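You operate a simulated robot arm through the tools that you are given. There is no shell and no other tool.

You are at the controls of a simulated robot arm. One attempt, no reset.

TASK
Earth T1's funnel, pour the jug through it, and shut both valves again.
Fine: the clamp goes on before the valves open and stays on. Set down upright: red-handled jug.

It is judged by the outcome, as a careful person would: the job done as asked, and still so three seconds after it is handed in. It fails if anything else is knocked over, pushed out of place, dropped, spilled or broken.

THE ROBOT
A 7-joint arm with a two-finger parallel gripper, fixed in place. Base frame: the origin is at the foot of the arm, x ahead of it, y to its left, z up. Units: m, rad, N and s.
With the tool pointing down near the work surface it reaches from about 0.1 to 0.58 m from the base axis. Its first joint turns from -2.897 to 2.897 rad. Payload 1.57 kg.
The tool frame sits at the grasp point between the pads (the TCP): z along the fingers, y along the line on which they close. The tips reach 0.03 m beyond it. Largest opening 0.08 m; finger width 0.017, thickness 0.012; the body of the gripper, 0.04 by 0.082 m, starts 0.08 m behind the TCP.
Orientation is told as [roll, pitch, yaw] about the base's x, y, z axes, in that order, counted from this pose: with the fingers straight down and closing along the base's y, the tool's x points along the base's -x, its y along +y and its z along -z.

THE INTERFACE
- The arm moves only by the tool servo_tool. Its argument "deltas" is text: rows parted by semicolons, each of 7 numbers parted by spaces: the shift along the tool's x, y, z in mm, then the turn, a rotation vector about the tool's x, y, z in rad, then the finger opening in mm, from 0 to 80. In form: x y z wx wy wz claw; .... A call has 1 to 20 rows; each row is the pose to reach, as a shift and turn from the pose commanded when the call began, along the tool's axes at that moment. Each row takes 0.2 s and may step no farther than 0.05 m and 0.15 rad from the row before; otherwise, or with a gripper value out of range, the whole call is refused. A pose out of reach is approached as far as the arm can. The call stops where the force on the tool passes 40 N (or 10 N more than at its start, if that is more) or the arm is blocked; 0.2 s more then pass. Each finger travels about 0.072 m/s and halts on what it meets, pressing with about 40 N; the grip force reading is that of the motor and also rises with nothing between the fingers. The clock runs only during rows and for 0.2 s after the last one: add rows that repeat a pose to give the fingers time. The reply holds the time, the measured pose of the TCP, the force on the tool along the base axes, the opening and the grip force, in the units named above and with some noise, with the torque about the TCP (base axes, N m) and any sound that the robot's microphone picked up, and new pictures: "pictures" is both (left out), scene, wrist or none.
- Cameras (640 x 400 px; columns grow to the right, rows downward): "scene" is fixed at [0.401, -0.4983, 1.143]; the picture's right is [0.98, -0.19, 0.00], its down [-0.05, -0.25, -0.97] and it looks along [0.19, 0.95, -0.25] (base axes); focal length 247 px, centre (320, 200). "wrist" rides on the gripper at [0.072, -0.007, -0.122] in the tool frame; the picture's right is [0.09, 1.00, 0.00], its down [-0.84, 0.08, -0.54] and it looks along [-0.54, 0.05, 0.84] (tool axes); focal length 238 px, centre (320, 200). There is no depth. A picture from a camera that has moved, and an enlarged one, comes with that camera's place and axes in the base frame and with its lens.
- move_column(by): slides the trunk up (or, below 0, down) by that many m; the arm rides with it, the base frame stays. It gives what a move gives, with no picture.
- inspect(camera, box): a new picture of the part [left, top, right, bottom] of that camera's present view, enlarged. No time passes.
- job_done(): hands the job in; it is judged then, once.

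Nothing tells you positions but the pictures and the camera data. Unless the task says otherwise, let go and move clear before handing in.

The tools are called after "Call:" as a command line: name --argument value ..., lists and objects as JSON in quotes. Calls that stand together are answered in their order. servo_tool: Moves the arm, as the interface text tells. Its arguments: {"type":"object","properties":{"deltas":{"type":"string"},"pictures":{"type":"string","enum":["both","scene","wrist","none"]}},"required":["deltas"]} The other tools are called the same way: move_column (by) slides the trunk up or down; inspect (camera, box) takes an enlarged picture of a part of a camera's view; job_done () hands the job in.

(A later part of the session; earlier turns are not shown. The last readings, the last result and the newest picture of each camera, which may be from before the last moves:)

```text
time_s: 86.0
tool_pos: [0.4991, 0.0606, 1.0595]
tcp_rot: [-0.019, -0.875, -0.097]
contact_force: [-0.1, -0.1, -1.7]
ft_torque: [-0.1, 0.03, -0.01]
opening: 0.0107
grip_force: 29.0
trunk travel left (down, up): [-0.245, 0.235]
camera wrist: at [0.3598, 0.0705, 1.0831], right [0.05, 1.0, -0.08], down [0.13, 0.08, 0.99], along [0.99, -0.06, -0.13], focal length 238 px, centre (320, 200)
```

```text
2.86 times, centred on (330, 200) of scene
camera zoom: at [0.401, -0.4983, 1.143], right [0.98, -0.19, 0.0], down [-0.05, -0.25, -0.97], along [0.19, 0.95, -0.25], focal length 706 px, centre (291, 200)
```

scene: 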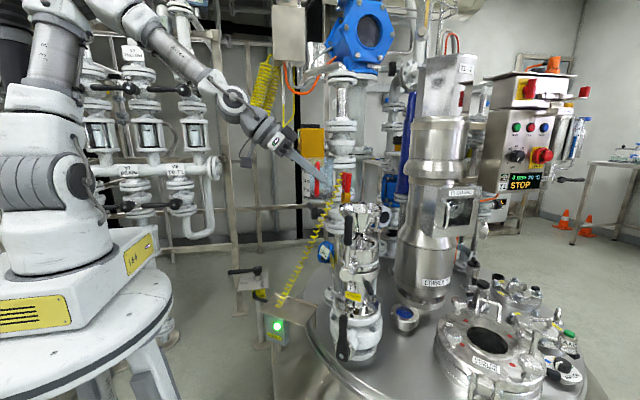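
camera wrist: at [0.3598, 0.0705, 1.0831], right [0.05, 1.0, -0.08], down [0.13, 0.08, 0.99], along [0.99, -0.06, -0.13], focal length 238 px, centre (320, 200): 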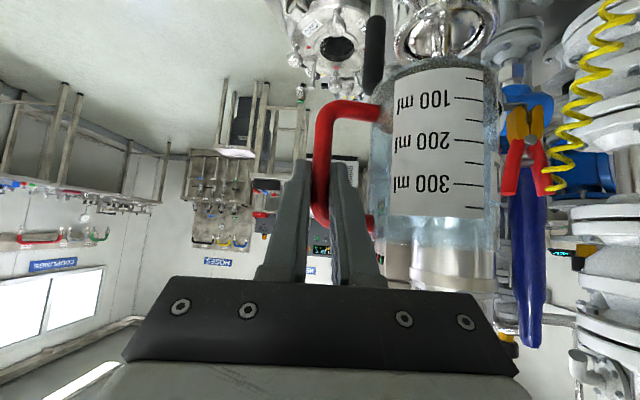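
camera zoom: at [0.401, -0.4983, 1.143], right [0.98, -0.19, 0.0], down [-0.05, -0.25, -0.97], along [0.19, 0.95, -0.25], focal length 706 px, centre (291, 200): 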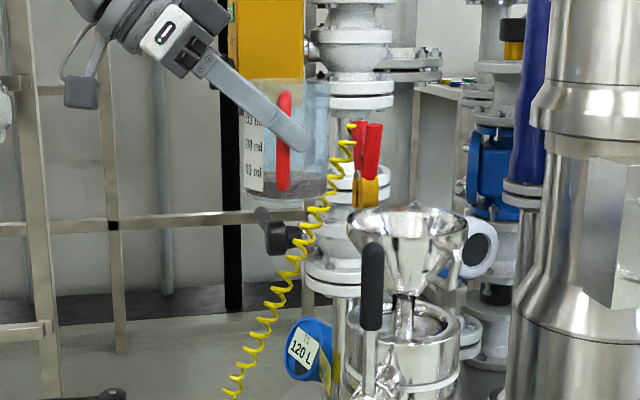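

The jug is upright with roughly 100–150 ml in it. Its top edge is about 35 mm above the TCP. I'll carry it to the -y side of the funnel, above rim height, at yaw +0.3.

Call:
servo_tool --deltas "-7 1.5 8 -0.0152 0 -0.0127 0; -22 5 27 -0.0508 0 -0.0424 0; -37 8 44 -0.0846 0 -0.0707 0; -52 11 62 -0.1185 0 -0.099 0; -67 14 80 -0.1523 0 -0.1272 0; -82 17 97 -0.1862 0 -0.1555 0; -97 20 115 -0.22 0 -0.1838 0; -112 24 133 -0.2539 0 -0.2121 0; -126 26.5 149 -0.2877 0 -0.2403 0; -134.5 28.3 159.4 -0.3047 0 -0.2545 0; -134.5 28.3 159.4 -0.3047 0 -0.2545 0"

Call:
inspect --camera "scene" --box '[300, 130, 420, 270]'

Call:
inspect --camera "wrist" --box '[280, 0, 560, 280]'

```text
time_s: 88.4
tool_pos: [0.7102, 0.067, 1.0601]
tcp_rot: [-0.011, -0.869, 0.295]
contact_force: [-0.1, -1.2, -1.6]
ft_torque: [-0.11, -0.02, 0.01]
opening: 0.0108
grip_force: 28.5
trunk travel left (down, up): [-0.245, 0.235]
camera wrist: at [0.5785, 0.022, 1.0816], right [-0.34, 0.94, -0.08], down [0.1, 0.12, 0.99], along [0.94, 0.33, -0.13], focal length 238 px, centre (320, 200)
```

scene: 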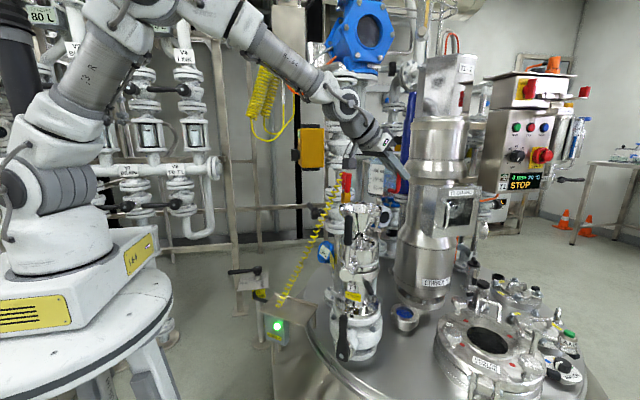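
wrist: 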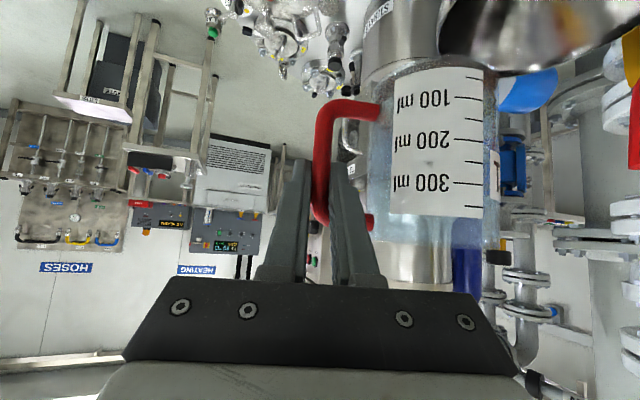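

```text
2.86 times, centred on (360, 200) of scene
camera zoom: at [0.401, -0.4983, 1.143], right [0.98, -0.19, 0.0], down [-0.05, -0.25, -0.97], along [0.19, 0.95, -0.25], focal length 706 px, centre (206, 200)
```

zoom: 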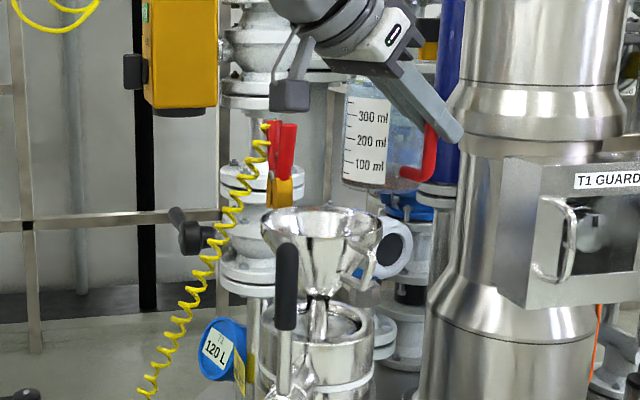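

```text
1.43 times, centred on (420, 140) of wrist
camera zoom: at [0.5785, 0.022, 1.0816], right [-0.34, 0.94, -0.08], down [0.1, 0.12, 0.99], along [0.94, 0.33, -0.13], focal length 340 px, centre (177, 286)
```

zoom: 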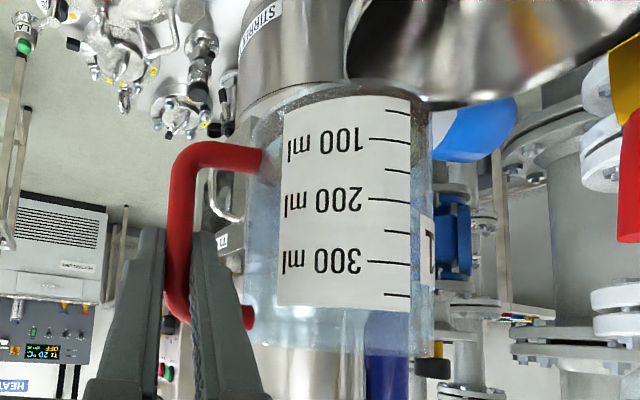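

The jug sits over the -y side of the funnel, bottom about 5 cm above the rim. Next I'll tilt it in stages by rolling about the heading axis, keeping the lip over the funnel. The first stage goes to about 50°, before anything flows.

Call:
servo_tool --deltas "-9.2 -1.8 -7.7 0.083 0 -0.0982 0; -17.6 -3 -14.8 0.166 0 -0.1964 0; -22.5 -2 -19 0.249 0 -0.2946 0; -26.3 0.3 -22.3 0.332 0 -0.3928 0; -28.7 5 -24.3 0.4151 0 -0.491 0; -29.8 12 -25.2 0.498 0 -0.5891 0; -30.2 20.5 -25.5 0.581 0 -0.6873 0; -30.2 20.5 -25.5 0.581 0 -0.6873 0"

Call:
inspect --camera "scene" --box '[300, 130, 420, 270]'

Call:
inspect --camera "wrist" --box '[280, 0, 560, 280]'

```text
time_s: 90.2
tool_pos: [0.7045, 0.088, 1.1009]
tcp_rot: [-1.106, -0.487, 1.039]
contact_force: [-0.1, 0.1, -1.4]
ft_torque: [-0.03, 0.0, -0.06]
opening: 0.0107
grip_force: 28.8
trunk travel left (down, up): [-0.245, 0.235]
camera wrist: at [0.567, 0.0634, 1.1196], right [-0.21, 0.52, -0.83], down [-0.11, 0.83, 0.55], along [0.97, 0.21, -0.12], focal length 238 px, centre (320, 200)
```

scene: 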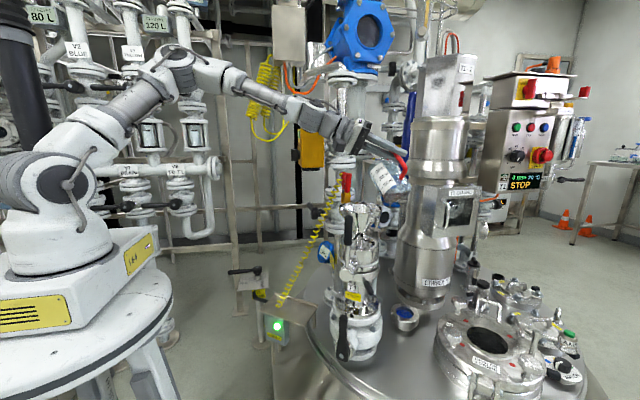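
wrist: 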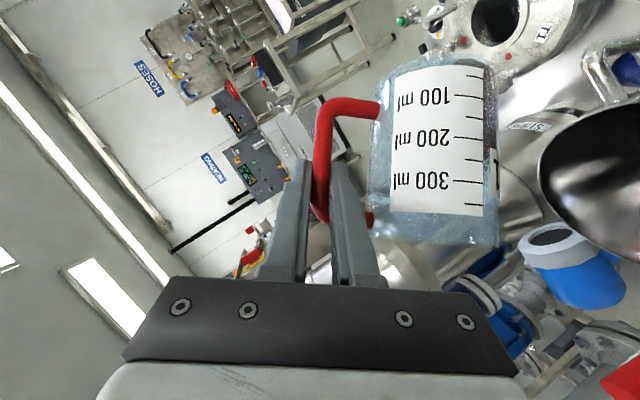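

```text
2.86 times, centred on (360, 200) of scene
camera zoom: at [0.401, -0.4983, 1.143], right [0.98, -0.19, 0.0], down [-0.05, -0.25, -0.97], along [0.19, 0.95, -0.25], focal length 706 px, centre (206, 200)
```

zoom: 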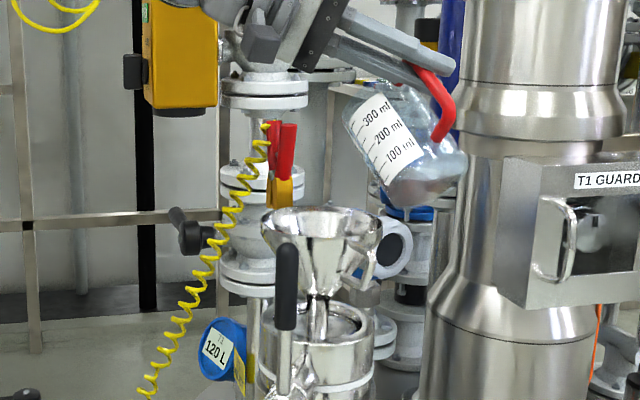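

```text
1.43 times, centred on (420, 140) of wrist
camera zoom: at [0.567, 0.0634, 1.1196], right [-0.21, 0.52, -0.83], down [-0.11, 0.83, 0.55], along [0.97, 0.21, -0.12], focal length 340 px, centre (177, 286)
```

zoom: 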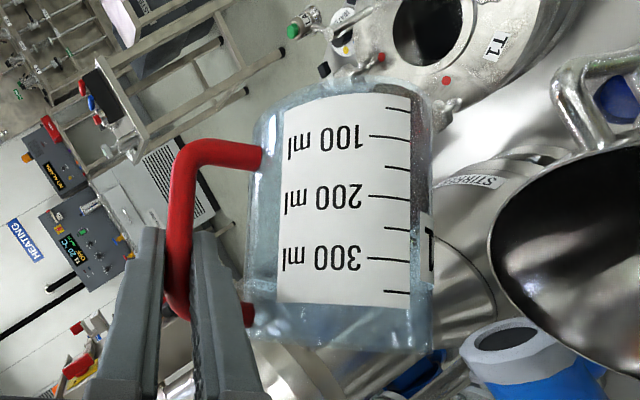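

It's behaving exactly as modelled: the lip is above the funnel's mouth. I'll continue to about 75°, slowly.

Call:
servo_tool --deltas "-3.9 7.1 -3.3 0.0646 0 -0.0764 0; -7.9 15.5 -6.7 0.1291 0 -0.1527 0; -7.9 15.5 -6.7 0.1291 0 -0.1527 0; -12.7 24.1 -10.7 0.1937 0 -0.2291 0; -12.7 24.1 -10.7 0.1937 0 -0.2291 0; -19.9 31.5 -16.8 0.2582 0 -0.3055 0; -19.9 31.5 -16.8 0.2582 0 -0.3055 0"

Call:
inspect --camera "scene" --box '[300, 130, 420, 270]'

Call:
inspect --camera "wrist" --box '[280, 0, 560, 280]'

```text
time_s: 91.8
tool_pos: [0.6925, 0.1245, 1.092]
tcp_rot: [-1.401, -0.2, 1.136]
contact_force: [0.3, 0.1, -2.3]
ft_torque: [0.02, 0.01, 0.02]
opening: 0.0108
grip_force: 28.5
trunk travel left (down, up): [-0.245, 0.235]
camera wrist: at [0.5533, 0.1066, 1.1049], right [-0.11, 0.17, -0.98], down [-0.15, 0.97, 0.18], along [0.98, 0.17, -0.08], focal length 238 px, centre (320, 200)
```

scene: 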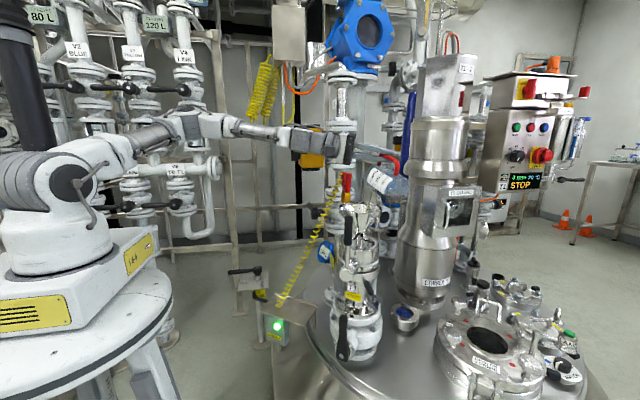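
wrist: 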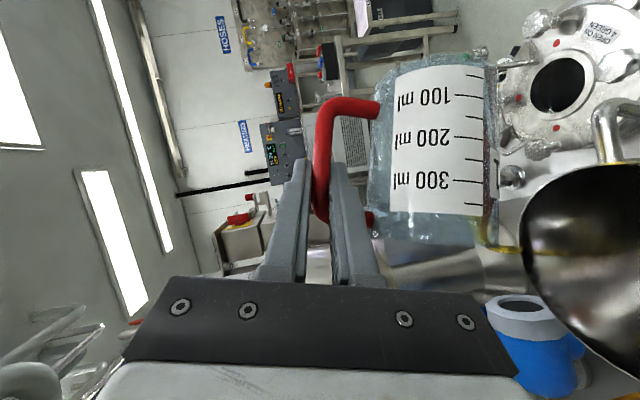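

```text
2.86 times, centred on (360, 200) of scene
camera zoom: at [0.401, -0.4983, 1.143], right [0.98, -0.19, 0.0], down [-0.05, -0.25, -0.97], along [0.19, 0.95, -0.25], focal length 706 px, centre (206, 200)
```

zoom: 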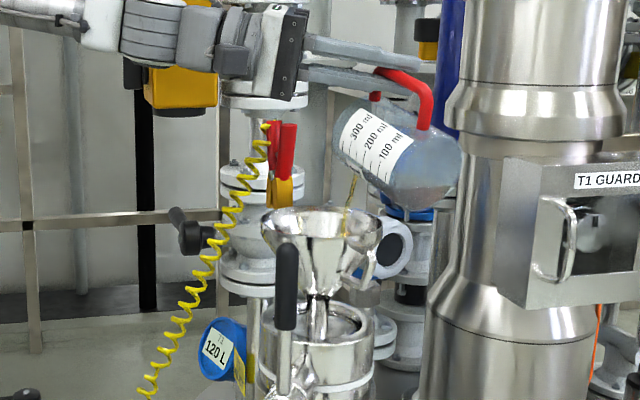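

```text
1.43 times, centred on (420, 140) of wrist
camera zoom: at [0.5533, 0.1066, 1.1049], right [-0.11, 0.17, -0.98], down [-0.15, 0.97, 0.18], along [0.98, 0.17, -0.08], focal length 340 px, centre (177, 286)
```

zoom: 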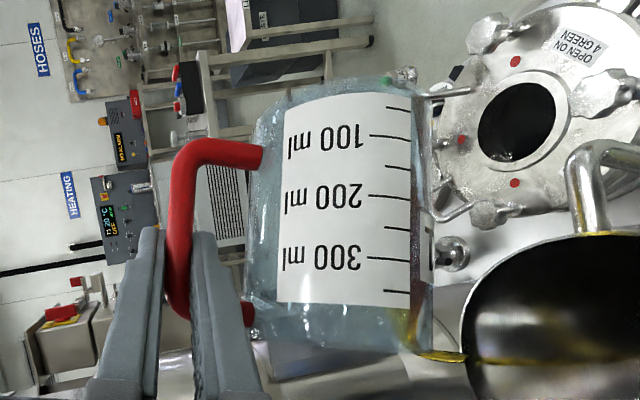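

Liquid is streaming into the funnel, landing well inside the rim. I'll keep tilting slowly so that the funnel can drain.

Call:
servo_tool --deltas "0 0 0 0 0 0 0; -9 4.4 -7.6 0.0646 0 -0.0764 0; -9 4.4 -7.6 0.0646 0 -0.0764 0; -9 4.4 -7.6 0.0646 0 -0.0764 0; -18.4 5.9 -15.6 0.1291 0 -0.1527 0; -18.4 5.9 -15.6 0.1291 0 -0.1527 0; -18.4 5.9 -15.6 0.1291 0 -0.1527 0; -18.4 5.9 -15.6 0.1291 0 -0.1527 0"

Call:
inspect --camera "scene" --box '[300, 130, 420, 270]'

Call:
inspect --camera "wrist" --box '[280, 0, 560, 280]'

```text
time_s: 93.6
tool_pos: [0.6855, 0.1474, 1.0914]
tcp_rot: [-1.532, -0.049, 1.153]
contact_force: [-0.1, -0.6, -1.8]
ft_torque: [0.05, 0.04, -0.01]
opening: 0.0106
grip_force: 28.6
trunk travel left (down, up): [-0.245, 0.235]
camera wrist: at [0.5463, 0.1312, 1.0988], right [-0.05, -0.02, -1.0], down [-0.16, 0.99, -0.02], along [0.99, 0.16, -0.06], focal length 238 px, centre (320, 200)
```

scene: 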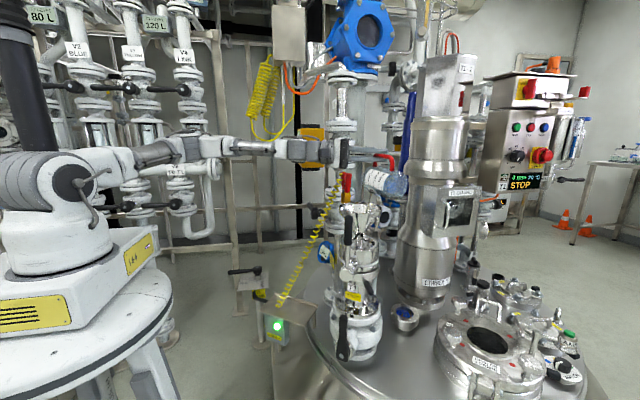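
wrist: 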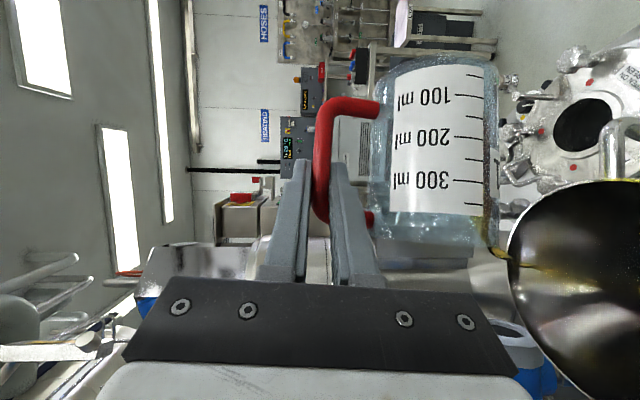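

```text
2.86 times, centred on (360, 200) of scene
camera zoom: at [0.401, -0.4983, 1.143], right [0.98, -0.19, 0.0], down [-0.05, -0.25, -0.97], along [0.19, 0.95, -0.25], focal length 706 px, centre (206, 200)
```

zoom: 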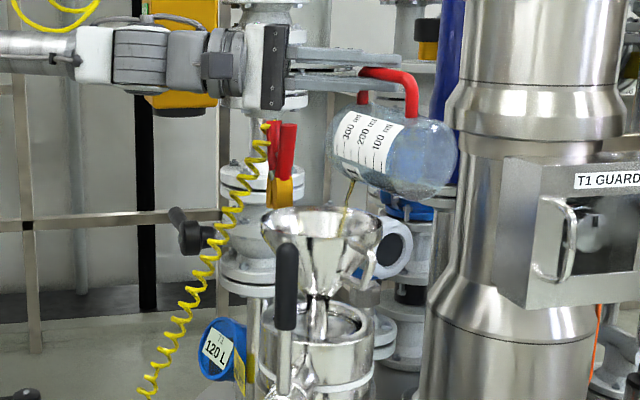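

```text
1.43 times, centred on (420, 140) of wrist
camera zoom: at [0.5463, 0.1312, 1.0988], right [-0.05, -0.02, -1.0], down [-0.16, 0.99, -0.02], along [0.99, 0.16, -0.06], focal length 340 px, centre (177, 286)
```

zoom: 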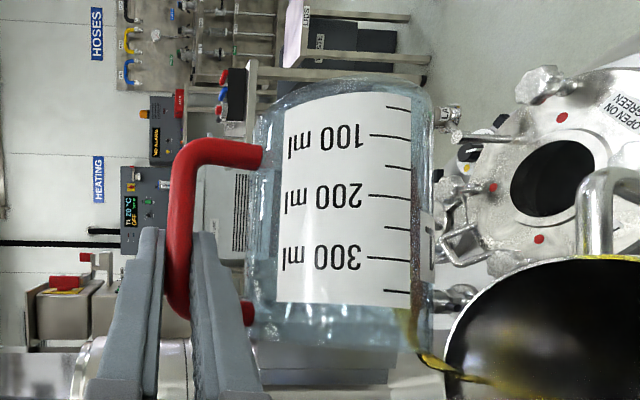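

It's pouring cleanly into the funnel. I'll continue past horizontal to empty it.

Call:
servo_tool --deltas "0 0 0 0 0 0 0; 0 0 0 0 0 0 0; -9.6 -0.9 -8.1 0.0646 0 -0.0764 0; -9.6 -0.9 -8.1 0.0646 0 -0.0764 0; -20.3 -1.4 -17.2 0.1291 0 -0.1527 0; -20.3 -1.4 -17.2 0.1291 0 -0.1527 0; -31.1 -1.8 -26.3 0.1937 0 -0.2291 0; -31.1 -1.8 -26.3 0.1937 0 -0.2291 0; -31.1 -1.8 -26.3 0.1937 0 -0.2291 0"

Call:
inspect --camera "scene" --box '[300, 130, 420, 270]'

Call:
inspect --camera "wrist" --box '[280, 0, 560, 280]'

```text
time_s: 95.6
tool_pos: [0.6731, 0.1881, 1.0968]
tcp_rot: [-1.725, 0.181, 1.141]
contact_force: [0.7, 0.5, -0.8]
ft_torque: [0.04, 0.04, 0.02]
opening: 0.0105
grip_force: 28.0
trunk travel left (down, up): [-0.245, 0.235]
camera wrist: at [0.5338, 0.1728, 1.0962], right [0.03, -0.31, -0.95], down [-0.14, 0.94, -0.31], along [0.99, 0.15, -0.02], focal length 238 px, centre (320, 200)
```

scene: 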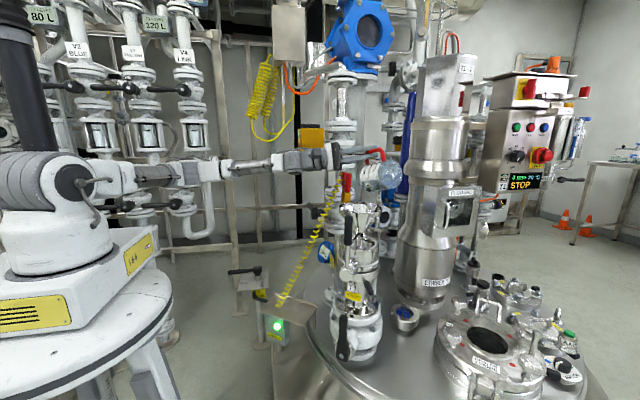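
wrist: 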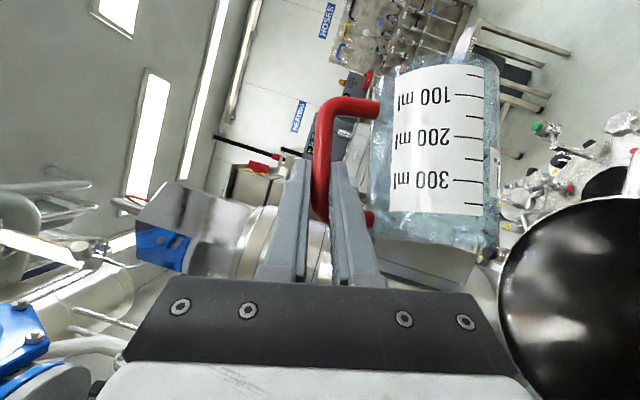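

```text
2.86 times, centred on (360, 200) of scene
camera zoom: at [0.401, -0.4983, 1.143], right [0.98, -0.19, 0.0], down [-0.05, -0.25, -0.97], along [0.19, 0.95, -0.25], focal length 706 px, centre (206, 200)
```

zoom: 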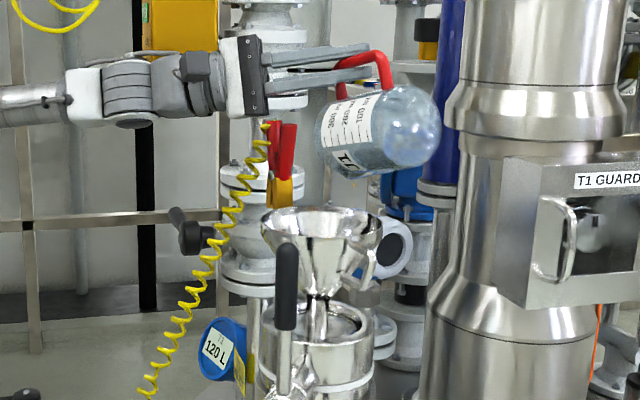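

```text
1.43 times, centred on (420, 140) of wrist
camera zoom: at [0.5338, 0.1728, 1.0962], right [0.03, -0.31, -0.95], down [-0.14, 0.94, -0.31], along [0.99, 0.15, -0.02], focal length 340 px, centre (177, 286)
```

zoom: 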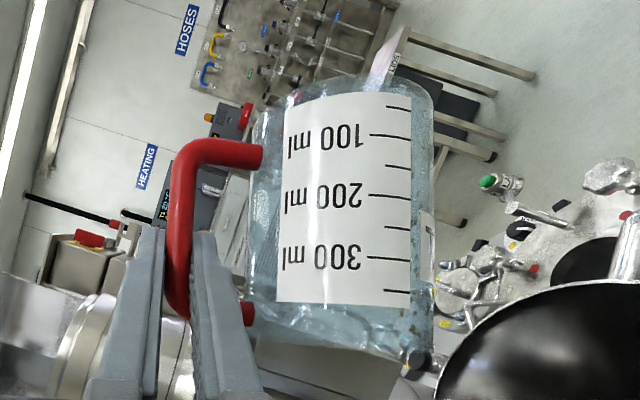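

The jug looks empty. I'll tilt a little more and wait to drain the last drops.

Call:
servo_tool --deltas "-11.1 -4.6 -9.4 0.0646 0 -0.0764 0; -21.1 -10.7 -17.8 0.1291 0 -0.1527 0; -21.1 -10.7 -17.8 0.1291 0 -0.1527 0; -21.1 -10.7 -17.8 0.1291 0 -0.1527 0; -21.1 -10.7 -17.8 0.1291 0 -0.1527 0; -21.1 -10.7 -17.8 0.1291 0 -0.1527 0; -21.1 -10.7 -17.8 0.1291 0 -0.1527 0; -21.1 -10.7 -17.8 0.1291 0 -0.1527 0"

Call:
inspect --camera "scene" --box '[310, 140, 400, 240]'

Call:
inspect --camera "wrist" --box '[340, 20, 640, 300]'

```text
time_s: 97.4
tool_pos: [0.6642, 0.2169, 1.1]
tcp_rot: [-1.864, 0.328, 1.108]
contact_force: [0.3, 0.5, -0.1]
ft_torque: [0.06, 0.0, 0.02]
opening: 0.0107
grip_force: 28.7
trunk travel left (down, up): [-0.245, 0.235]
camera wrist: at [0.5246, 0.2014, 1.0951], right [0.08, -0.48, -0.87], down [-0.12, 0.86, -0.49], along [0.99, 0.15, 0.01], focal length 238 px, centre (320, 200)
```

scene: 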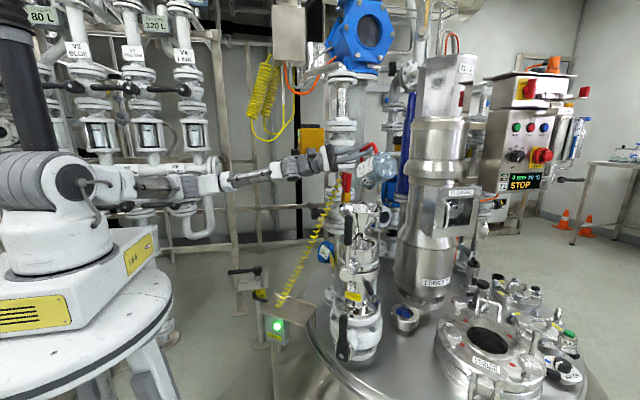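
wrist: 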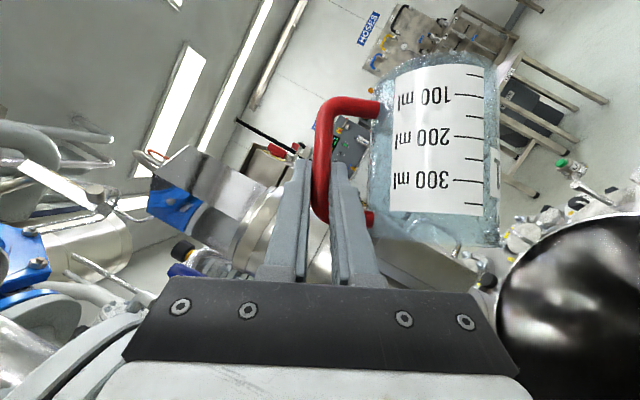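

```text
4.00 times, centred on (355, 190) of scene
camera zoom: at [0.401, -0.4983, 1.143], right [0.98, -0.19, 0.0], down [-0.05, -0.25, -0.97], along [0.19, 0.95, -0.25], focal length 988 px, centre (180, 240)
```

zoom: 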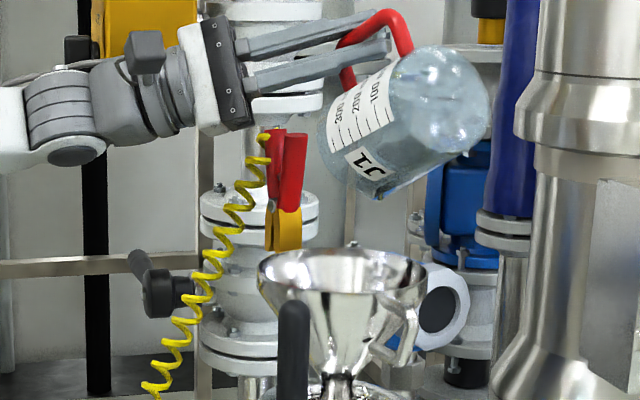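

```text
1.43 times, centred on (490, 160) of wrist
camera zoom: at [0.5246, 0.2014, 1.0951], right [0.08, -0.48, -0.87], down [-0.12, 0.86, -0.49], along [0.99, 0.15, 0.01], focal length 340 px, centre (77, 257)
```

zoom: 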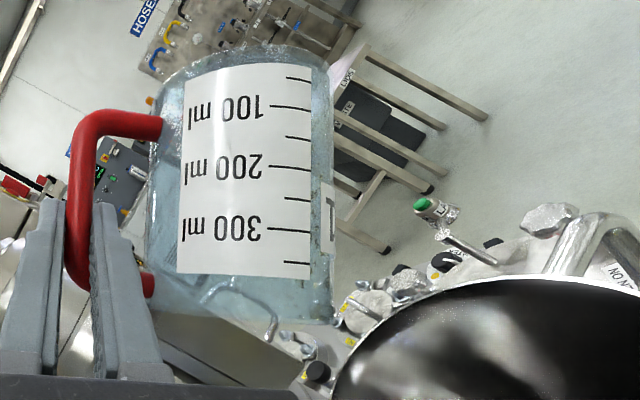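

The jug is empty. I'll rotate it back upright along the same path, away from the funnel.

Call:
servo_tool --deltas "12.8 11.5 10.8 -0.0904 0 0.1069 0; 26.5 21.6 22.4 -0.1808 0 0.2138 0; 39.2 31.6 33.1 -0.2712 0 0.3208 0; 50.4 41.1 42.6 -0.3615 0 0.4277 0; 62.6 48.1 52.9 -0.4519 0 0.5346 0; 74.2 53.5 62.7 -0.5423 0 0.6415 0; 85 55.2 71.9 -0.6327 0 0.7484 0; 94.2 57.5 79.6 -0.7231 0 0.8553 0; 99.9 61.7 84.4 -0.8135 0 0.9623 0; 104.9 66.8 88.6 -0.9038 0 1.0692 0; 105.7 72.4 89.4 -0.9942 0 1.1761 0; 105.5 78.4 89.2 -1.0846 0 1.283 0; 101.6 87.1 85.9 -1.175 0 1.3899 0; 96.4 97.9 81.5 -1.2654 0 1.4969 0; 94.7 101.3 80.1 -1.2912 0 1.5274 0"

Call:
inspect --camera "scene" --box '[300, 130, 420, 270]'

Call:
inspect --camera "wrist" --box '[280, 0, 560, 280]'

```text
time_s: 100.6
tool_pos: [0.7101, 0.0673, 1.0617]
tcp_rot: [-0.012, -0.872, 0.295]
contact_force: [-0.5, 0.3, -0.1]
ft_torque: [-0.06, 0.01, 0.0]
opening: 0.0105
grip_force: 28.8
trunk travel left (down, up): [-0.245, 0.235]
camera wrist: at [0.5781, 0.0221, 1.0842], right [-0.34, 0.94, -0.08], down [0.1, 0.12, 0.99], along [0.94, 0.33, -0.13], focal length 238 px, centre (320, 200)
```

scene: 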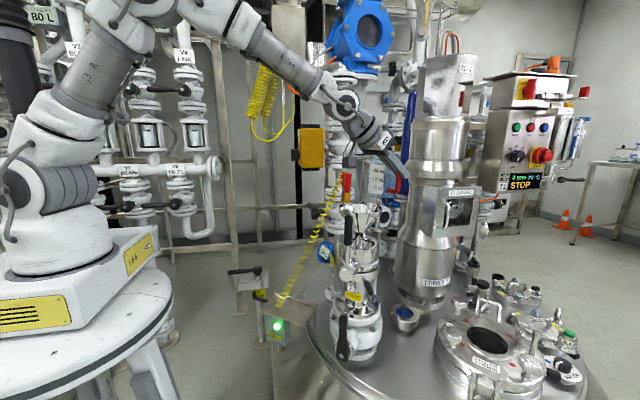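
wrist: 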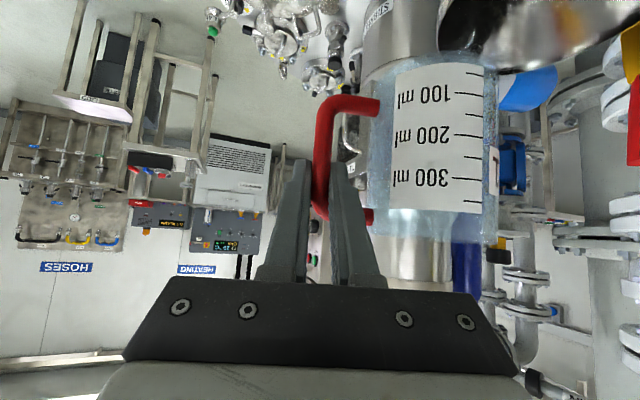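

```text
2.86 times, centred on (360, 200) of scene
camera zoom: at [0.401, -0.4983, 1.143], right [0.98, -0.19, 0.0], down [-0.05, -0.25, -0.97], along [0.19, 0.95, -0.25], focal length 706 px, centre (206, 200)
```

zoom: 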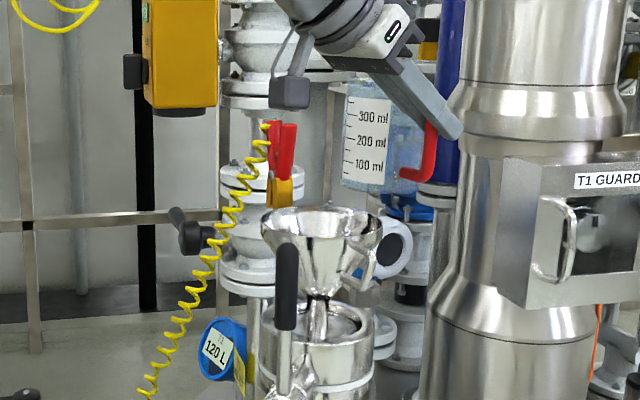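

```text
1.43 times, centred on (420, 140) of wrist
camera zoom: at [0.5781, 0.0221, 1.0842], right [-0.34, 0.94, -0.08], down [0.1, 0.12, 0.99], along [0.94, 0.33, -0.13], focal length 340 px, centre (177, 286)
```

zoom: 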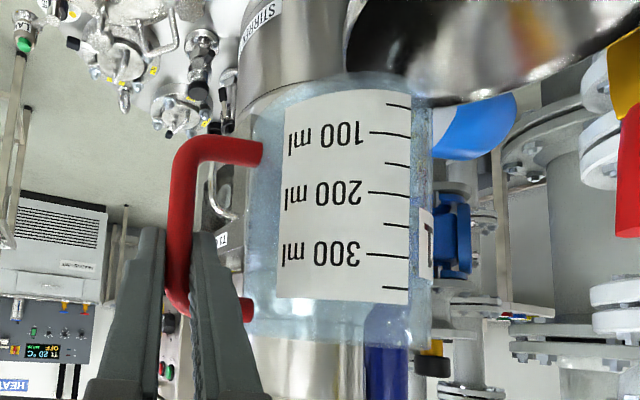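

The jug is empty and upright again. I'll carry it back the way it came.

Call:
servo_tool --deltas "7 3 -8 0.015 0 0.0126 0; 22 9 -26 0.05 0 0.042 0; 37 15 -43 0.0834 0 0.07 0; 52 21 -61 0.1167 0 0.098 0; 67 28 -78 0.15 0 0.126 0; 81 34 -95 0.1834 0 0.154 0; 96 40 -112 0.2167 0 0.182 0; 111 46 -130 0.25 0 0.21 0; 125 52 -146 0.2834 0 0.238 0; 132.6 55 -154.8 0.3001 0 0.2521 0" --pictures "none"

```text
time_s: 102.8
tool_pos: [0.4983, 0.0593, 1.0598]
tcp_rot: [0.001, -0.871, -0.116]
contact_force: [0.4, 0.5, -1.1]
ft_torque: [-0.07, 0.0, -0.06]
opening: 0.0101
grip_force: 28.9
trunk travel left (down, up): [-0.245, 0.235]
```

Next I'll lower and swing back above the tray.

Call:
servo_tool --deltas "12 4 7 0 0 0 0; 38 12 22 0 0 0 0; 65 21 38 0 0 0 0; 92 30 54 0 0 0 0; 120 39 70 0 0 0 0; 148 48 86 0 0 0 0; 175 57 102 0.01 0 0.008 0; 195 77 103 0.021 0 0.018 0; 216 98 104 0.034 0 0.029 0; 238 119 106 0.047 0 0.04 0; 260 141 107 0.06 0 0.05 0; 282 162 108 0.073 0 0.061 0; 303 182 110 0.084 0 0.071 0; 312.5 190.7 110 0.0888 0 0.0747 0"

Call:
inspect --camera "scene" --box '[220, 180, 340, 320]'

```text
time_s: 105.8
tool_pos: [0.4023, 0.2613, 0.7467]
tcp_rot: [-0.012, -0.874, -0.213]
contact_force: [-0.4, -0.6, -0.6]
ft_torque: [-0.04, -0.02, 0.01]
opening: 0.0102
grip_force: 28.6
trunk travel left (down, up): [-0.245, 0.235]
camera wrist: at [0.2655, 0.2877, 0.7692], right [0.16, 0.98, -0.08], down [0.14, 0.06, 0.99], along [0.98, -0.17, -0.13], focal length 238 px, centre (320, 200)
```

scene: 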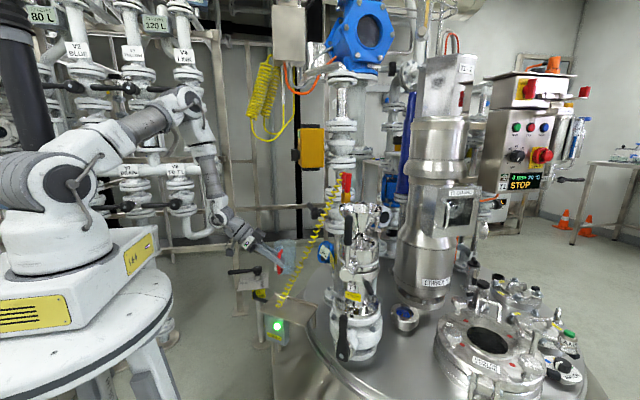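
wrist: 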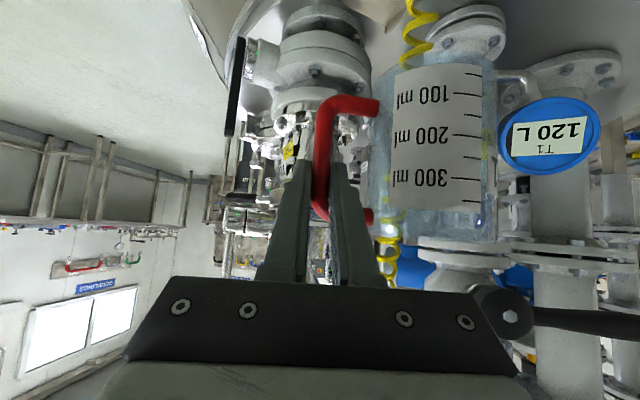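

```text
2.86 times, centred on (280, 250) of scene
camera zoom: at [0.401, -0.4983, 1.143], right [0.98, -0.19, 0.0], down [-0.05, -0.25, -0.97], along [0.19, 0.95, -0.25], focal length 706 px, centre (434, 57)
```

zoom: 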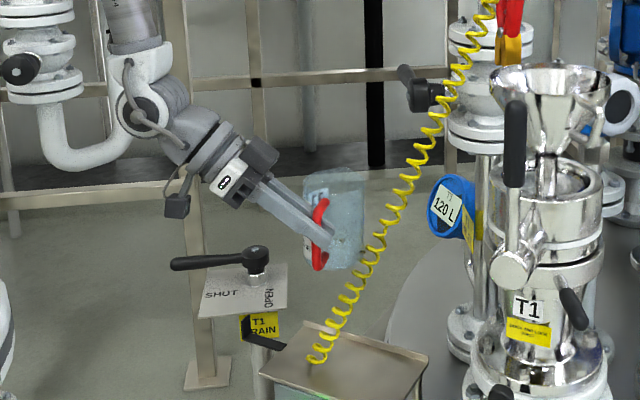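

The jug is over the tray. I'll lower the trunk most of the way.

Call:
move_column --by -0.145

Call:
inspect --camera "scene" --box '[240, 240, 330, 330]'

Call:
inspect --camera "wrist" --box '[280, 0, 560, 280]'

```text
time_s: 107.5
tool_pos: [0.4027, 0.2614, 0.6017]
tcp_rot: [-0.012, -0.874, -0.212]
contact_force: [-0.2, 0.5, -0.5]
ft_torque: [-0.05, 0.06, -0.01]
opening: 0.0105
grip_force: 28.3
trunk travel left (down, up): [-0.1, 0.38]
```

```text
4.44 times, centred on (285, 285) of scene
camera zoom: at [0.401, -0.4983, 1.143], right [0.98, -0.19, 0.0], down [-0.05, -0.25, -0.97], along [0.19, 0.95, -0.25], focal length 1098 px, centre (476, -178)
```

zoom: 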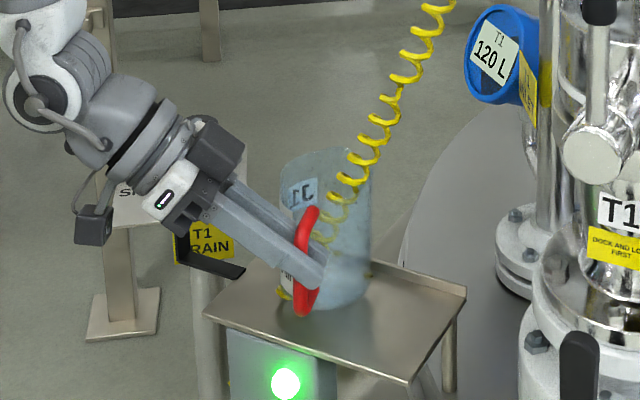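

```text
1.43 times, centred on (420, 140) of wrist
camera zoom: at [0.2658, 0.2875, 0.6244], right [0.16, 0.98, -0.08], down [0.14, 0.06, 0.99], along [0.98, -0.17, -0.13], focal length 340 px, centre (177, 286)
```

zoom: 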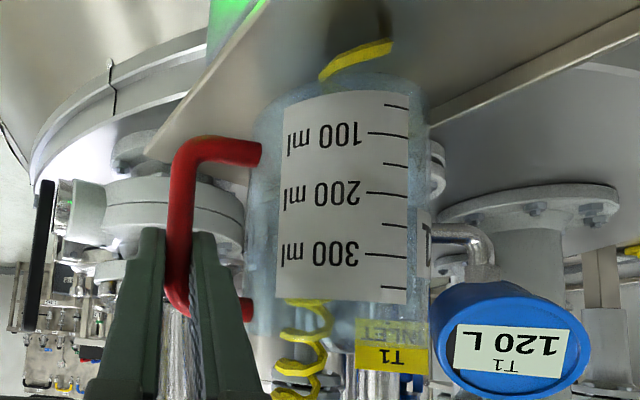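

About 25 mm to go, so I'll lower gently.

Call:
servo_tool --deltas "4.6 0 3.8 0 0 0 0; 9.2 0 7.7 0 0 0 0; 13.8 0 11.5 0 0 0 0; 16.1 0 13.5 0 0 0 0; 16.1 0 13.5 0 0 0 0" --pictures "none"

Call:
servo_tool --deltas "1.5 0 1.3 0 0 0 0; 3 0 2.6 0 0 0 0; 3 0 2.6 0 0 0 0" --pictures "none"

Call:
inspect --camera "scene" --box '[250, 260, 310, 320]'

Call:
inspect --camera "wrist" --box '[280, 0, 560, 280]'

```text
time_s: 108.7
tool_pos: [0.4042, 0.2612, 0.5827]
tcp_rot: [-0.009, -0.878, -0.215]
contact_force: [-3.8, -7.2, 25.0]
ft_torque: [0.36, -0.49, -0.04]
opening: 0.0111
grip_force: 28.3
trunk travel left (down, up): [-0.1, 0.38]
```

```text
time_s: 109.5
tool_pos: [0.4038, 0.2635, 0.5774]
tcp_rot: [-0.009, -0.88, -0.215]
contact_force: [-1.5, -4.9, 25.0]
ft_torque: [0.54, -0.32, -0.06]
opening: 0.0109
grip_force: 28.6
trunk travel left (down, up): [-0.1, 0.38]
```

```text
6.67 times, centred on (280, 290) of scene
camera zoom: at [0.401, -0.4983, 1.143], right [0.98, -0.19, 0.0], down [-0.05, -0.25, -0.97], along [0.19, 0.95, -0.25], focal length 1646 px, centre (587, -400)
```

zoom: 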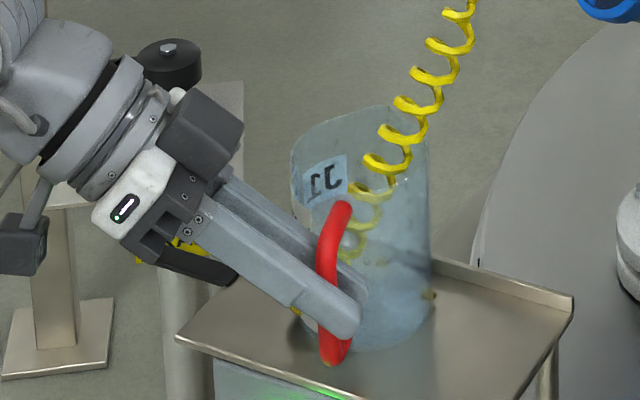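

```text
1.43 times, centred on (420, 140) of wrist
camera zoom: at [0.2668, 0.2874, 0.6006], right [0.16, 0.98, -0.08], down [0.13, 0.06, 0.99], along [0.98, -0.17, -0.12], focal length 340 px, centre (177, 286)
```

zoom: 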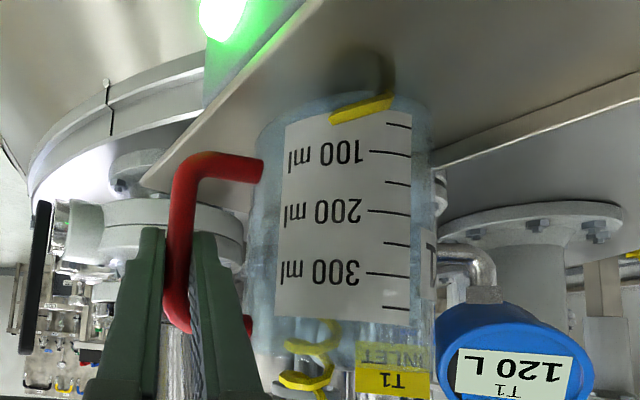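

The jug has touched down and is being pressed. I'll look closely at the base before letting go.

Call:
inspect --camera "scene" --box '[265, 285, 305, 325]'

Call:
inspect --camera "wrist" --box '[360, 20, 500, 120]'

```text
10.00 times, centred on (285, 305) of scene
camera zoom: at [0.401, -0.4983, 1.143], right [0.98, -0.19, 0.0], down [-0.05, -0.25, -0.97], along [0.19, 0.95, -0.25], focal length 2469 px, centre (670, -850)
```

zoom: 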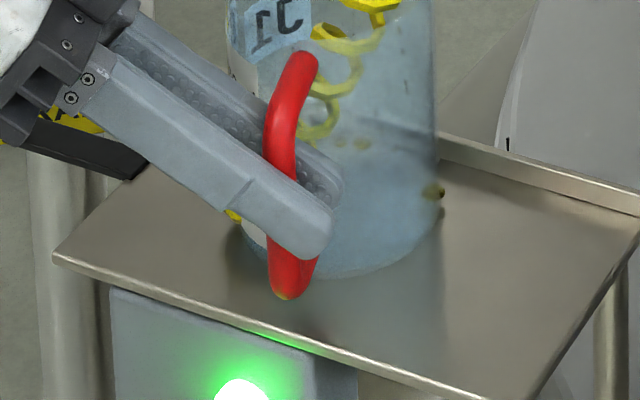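

```text
4.00 times, centred on (430, 70) of wrist
camera zoom: at [0.2668, 0.2874, 0.6006], right [0.16, 0.98, -0.08], down [0.13, 0.06, 0.99], along [0.98, -0.17, -0.12], focal length 953 px, centre (-120, 720)
```

zoom: 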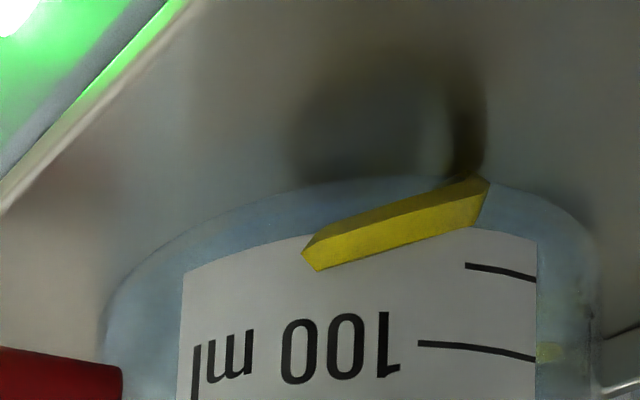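

The yellow bits are only the coil cable passing there, and the jug stands flat on the tray. I'll open the fingers slightly to release the handle.

Call:
servo_tool --deltas "0 0 0 0 0 0 14; 0 0 0 0 0 0 18; 0 0 0 0 0 0 22; 0 0 0 0 0 0 26; 0 0 0 0 0 0 26"

Call:
inspect --camera "scene" --box '[250, 260, 310, 320]'

Call:
inspect --camera "wrist" --box '[280, 0, 560, 280]'

```text
time_s: 110.7
tool_pos: [0.4029, 0.2634, 0.5773]
tcp_rot: [-0.011, -0.874, -0.212]
contact_force: [-0.4, 0.2, 0.6]
ft_torque: [-0.02, -0.02, 0.04]
opening: 0.026
grip_force: 0.1
trunk travel left (down, up): [-0.1, 0.38]
camera wrist: at [0.2666, 0.2877, 0.5998], right [0.16, 0.98, -0.08], down [0.14, 0.06, 0.99], along [0.98, -0.17, -0.13], focal length 238 px, centre (320, 200)
```

scene: 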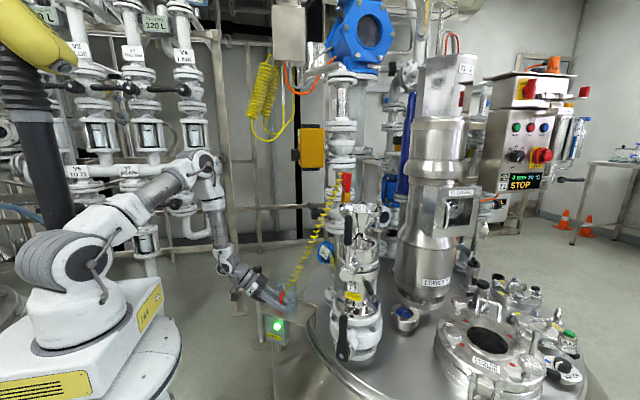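
wrist: 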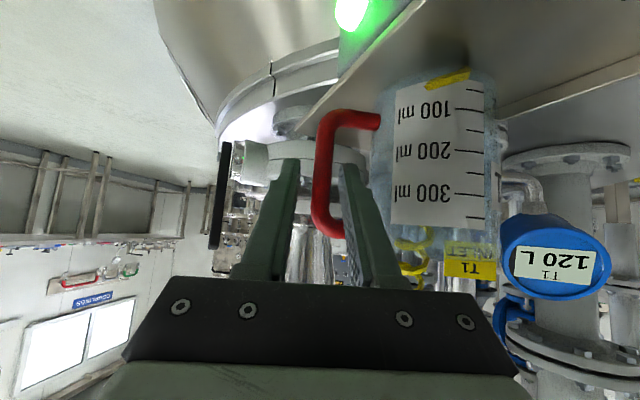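

```text
6.67 times, centred on (280, 290) of scene
camera zoom: at [0.401, -0.4983, 1.143], right [0.98, -0.19, 0.0], down [-0.05, -0.25, -0.97], along [0.19, 0.95, -0.25], focal length 1646 px, centre (587, -400)
```

zoom: 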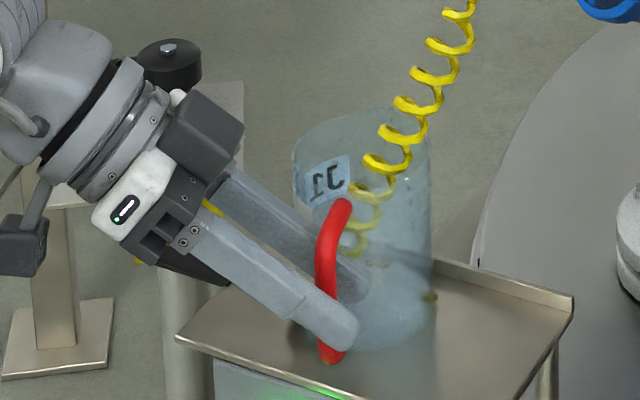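

```text
1.43 times, centred on (420, 140) of wrist
camera zoom: at [0.2666, 0.2877, 0.5998], right [0.16, 0.98, -0.08], down [0.14, 0.06, 0.99], along [0.98, -0.17, -0.13], focal length 340 px, centre (177, 286)
```

zoom: 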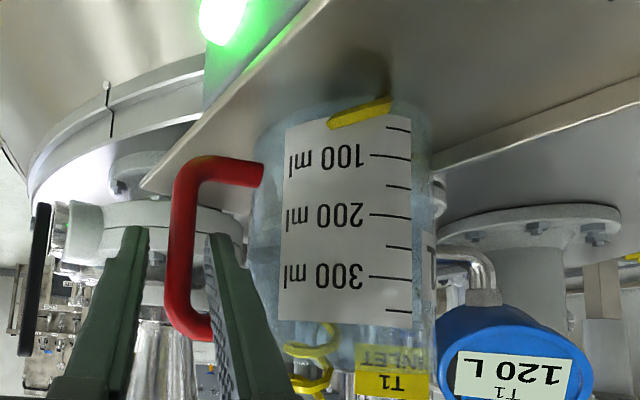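

The jug stands by itself. I'll drop 5 mm to clear the handle's top arm, then retreat straight back along the tool axis.

Call:
servo_tool --deltas "3.8 0 3.2 0 0 0 26; 3.8 0 -20 0 0 0 26; 3.8 0 -45 0 0 0 26; 3.8 0 -80 0 0 0 26; 3.8 0 -120 0 0 0 26"

Call:
inspect --camera "scene" --box '[240, 240, 330, 330]'

Call:
inspect --camera "scene" --box '[310, 180, 400, 260]'

```text
time_s: 111.9
tool_pos: [0.3092, 0.2838, 0.6499]
tcp_rot: [-0.014, -0.875, -0.211]
contact_force: [0.3, 0.5, -0.5]
ft_torque: [0.01, 0.02, 0.0]
opening: 0.0261
grip_force: 0.1
trunk travel left (down, up): [-0.1, 0.38]
camera wrist: at [0.173, 0.3096, 0.6726], right [0.16, 0.98, -0.08], down [0.14, 0.06, 0.99], along [0.98, -0.17, -0.13], focal length 238 px, centre (320, 200)
```

scene: 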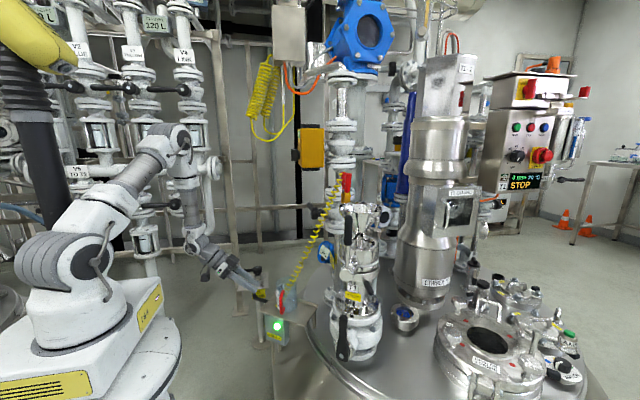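
wrist: 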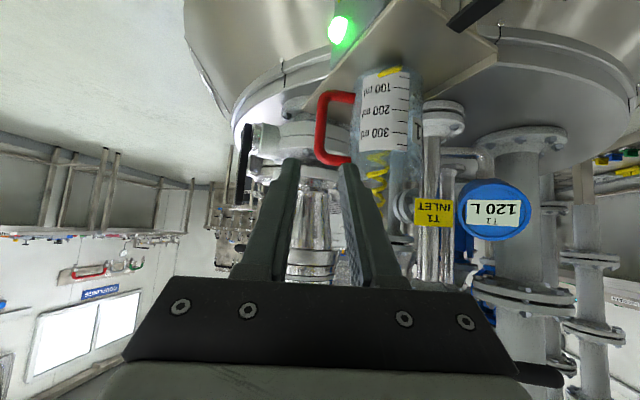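

```text
4.44 times, centred on (285, 285) of scene
camera zoom: at [0.401, -0.4983, 1.143], right [0.98, -0.19, 0.0], down [-0.05, -0.25, -0.97], along [0.19, 0.95, -0.25], focal length 1098 px, centre (476, -178)
```

zoom: 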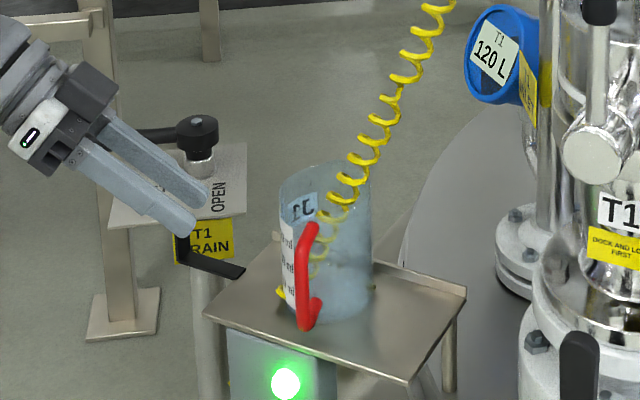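

```text
5.00 times, centred on (355, 220) of scene
camera zoom: at [0.401, -0.4983, 1.143], right [0.98, -0.19, 0.0], down [-0.05, -0.25, -0.97], along [0.19, 0.95, -0.25], focal length 1235 px, centre (145, 100)
```

zoom: 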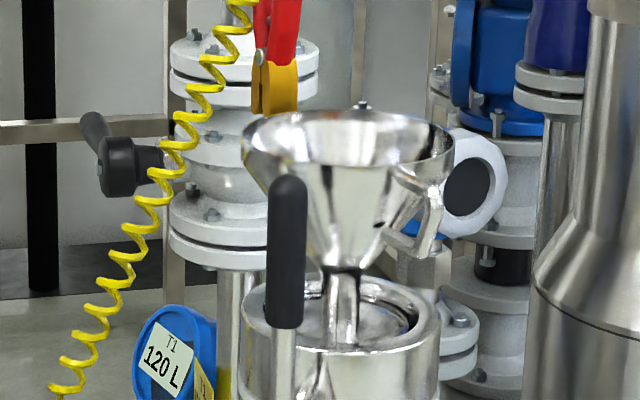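

The jug stands upright on the tray, the lamp is green, and nothing is spilled. Next I'll shut the valves, lower lever first: I'll reposition to the -y side with the fingers closed.

Call:
servo_tool --deltas "-21 -24 -1 -0.1006 0 -0.084 10; -42 -48 -1 -0.2013 0 -0.1681 0; -64 -71 -2 -0.3019 0 -0.2521 0; -85 -95 -2 -0.4025 0 -0.3362 0; -106 -119 -3 -0.5032 0 -0.4202 0; -127 -143 -4 -0.6038 0 -0.5043 0; -149 -166 -4 -0.7044 0 -0.5883 0; -170 -190 -5 -0.8051 0 -0.6724 0; -191 -214 -5 -0.9057 0 -0.7564 0"

Call:
inspect --camera "wrist" --box '[160, 0, 480, 280]'

```text
time_s: 113.9
tool_pos: [0.3807, 0.0504, 0.803]
tcp_rot: [-0.004, -0.867, 0.96]
contact_force: [0.7, 0.1, 0.2]
ft_torque: [0.0, -0.03, 0.01]
opening: 0.0
grip_force: 21.7
out of reach, approached as far as the arm can: row 3, 4, 5, 6, 7, 8
trunk travel left (down, up): [-0.1, 0.38]
camera wrist: at [0.3065, -0.0664, 0.8263], right [-0.85, 0.52, -0.07], down [0.01, 0.15, 0.99], along [0.53, 0.84, -0.13], focal length 238 px, centre (320, 200)
```

scene: 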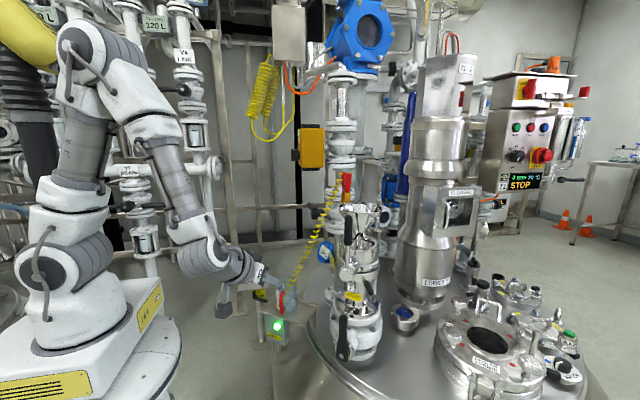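
wrist: 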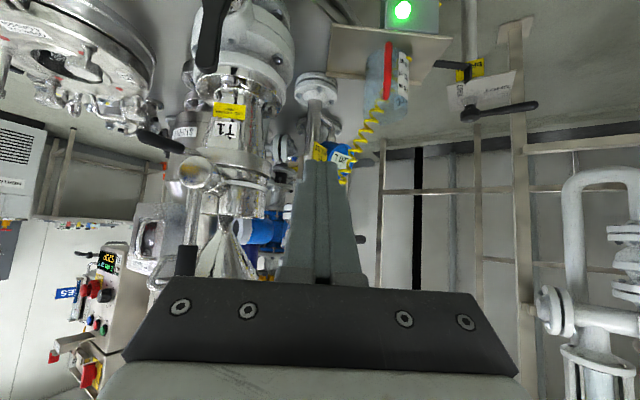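

```text
1.43 times, centred on (320, 140) of wrist
camera zoom: at [0.3065, -0.0664, 0.8263], right [-0.85, 0.52, -0.07], down [0.01, 0.15, 0.99], along [0.53, 0.84, -0.13], focal length 340 px, centre (320, 286)
```

zoom: 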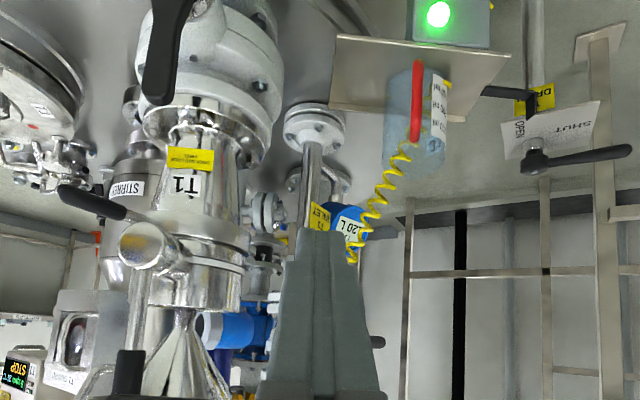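

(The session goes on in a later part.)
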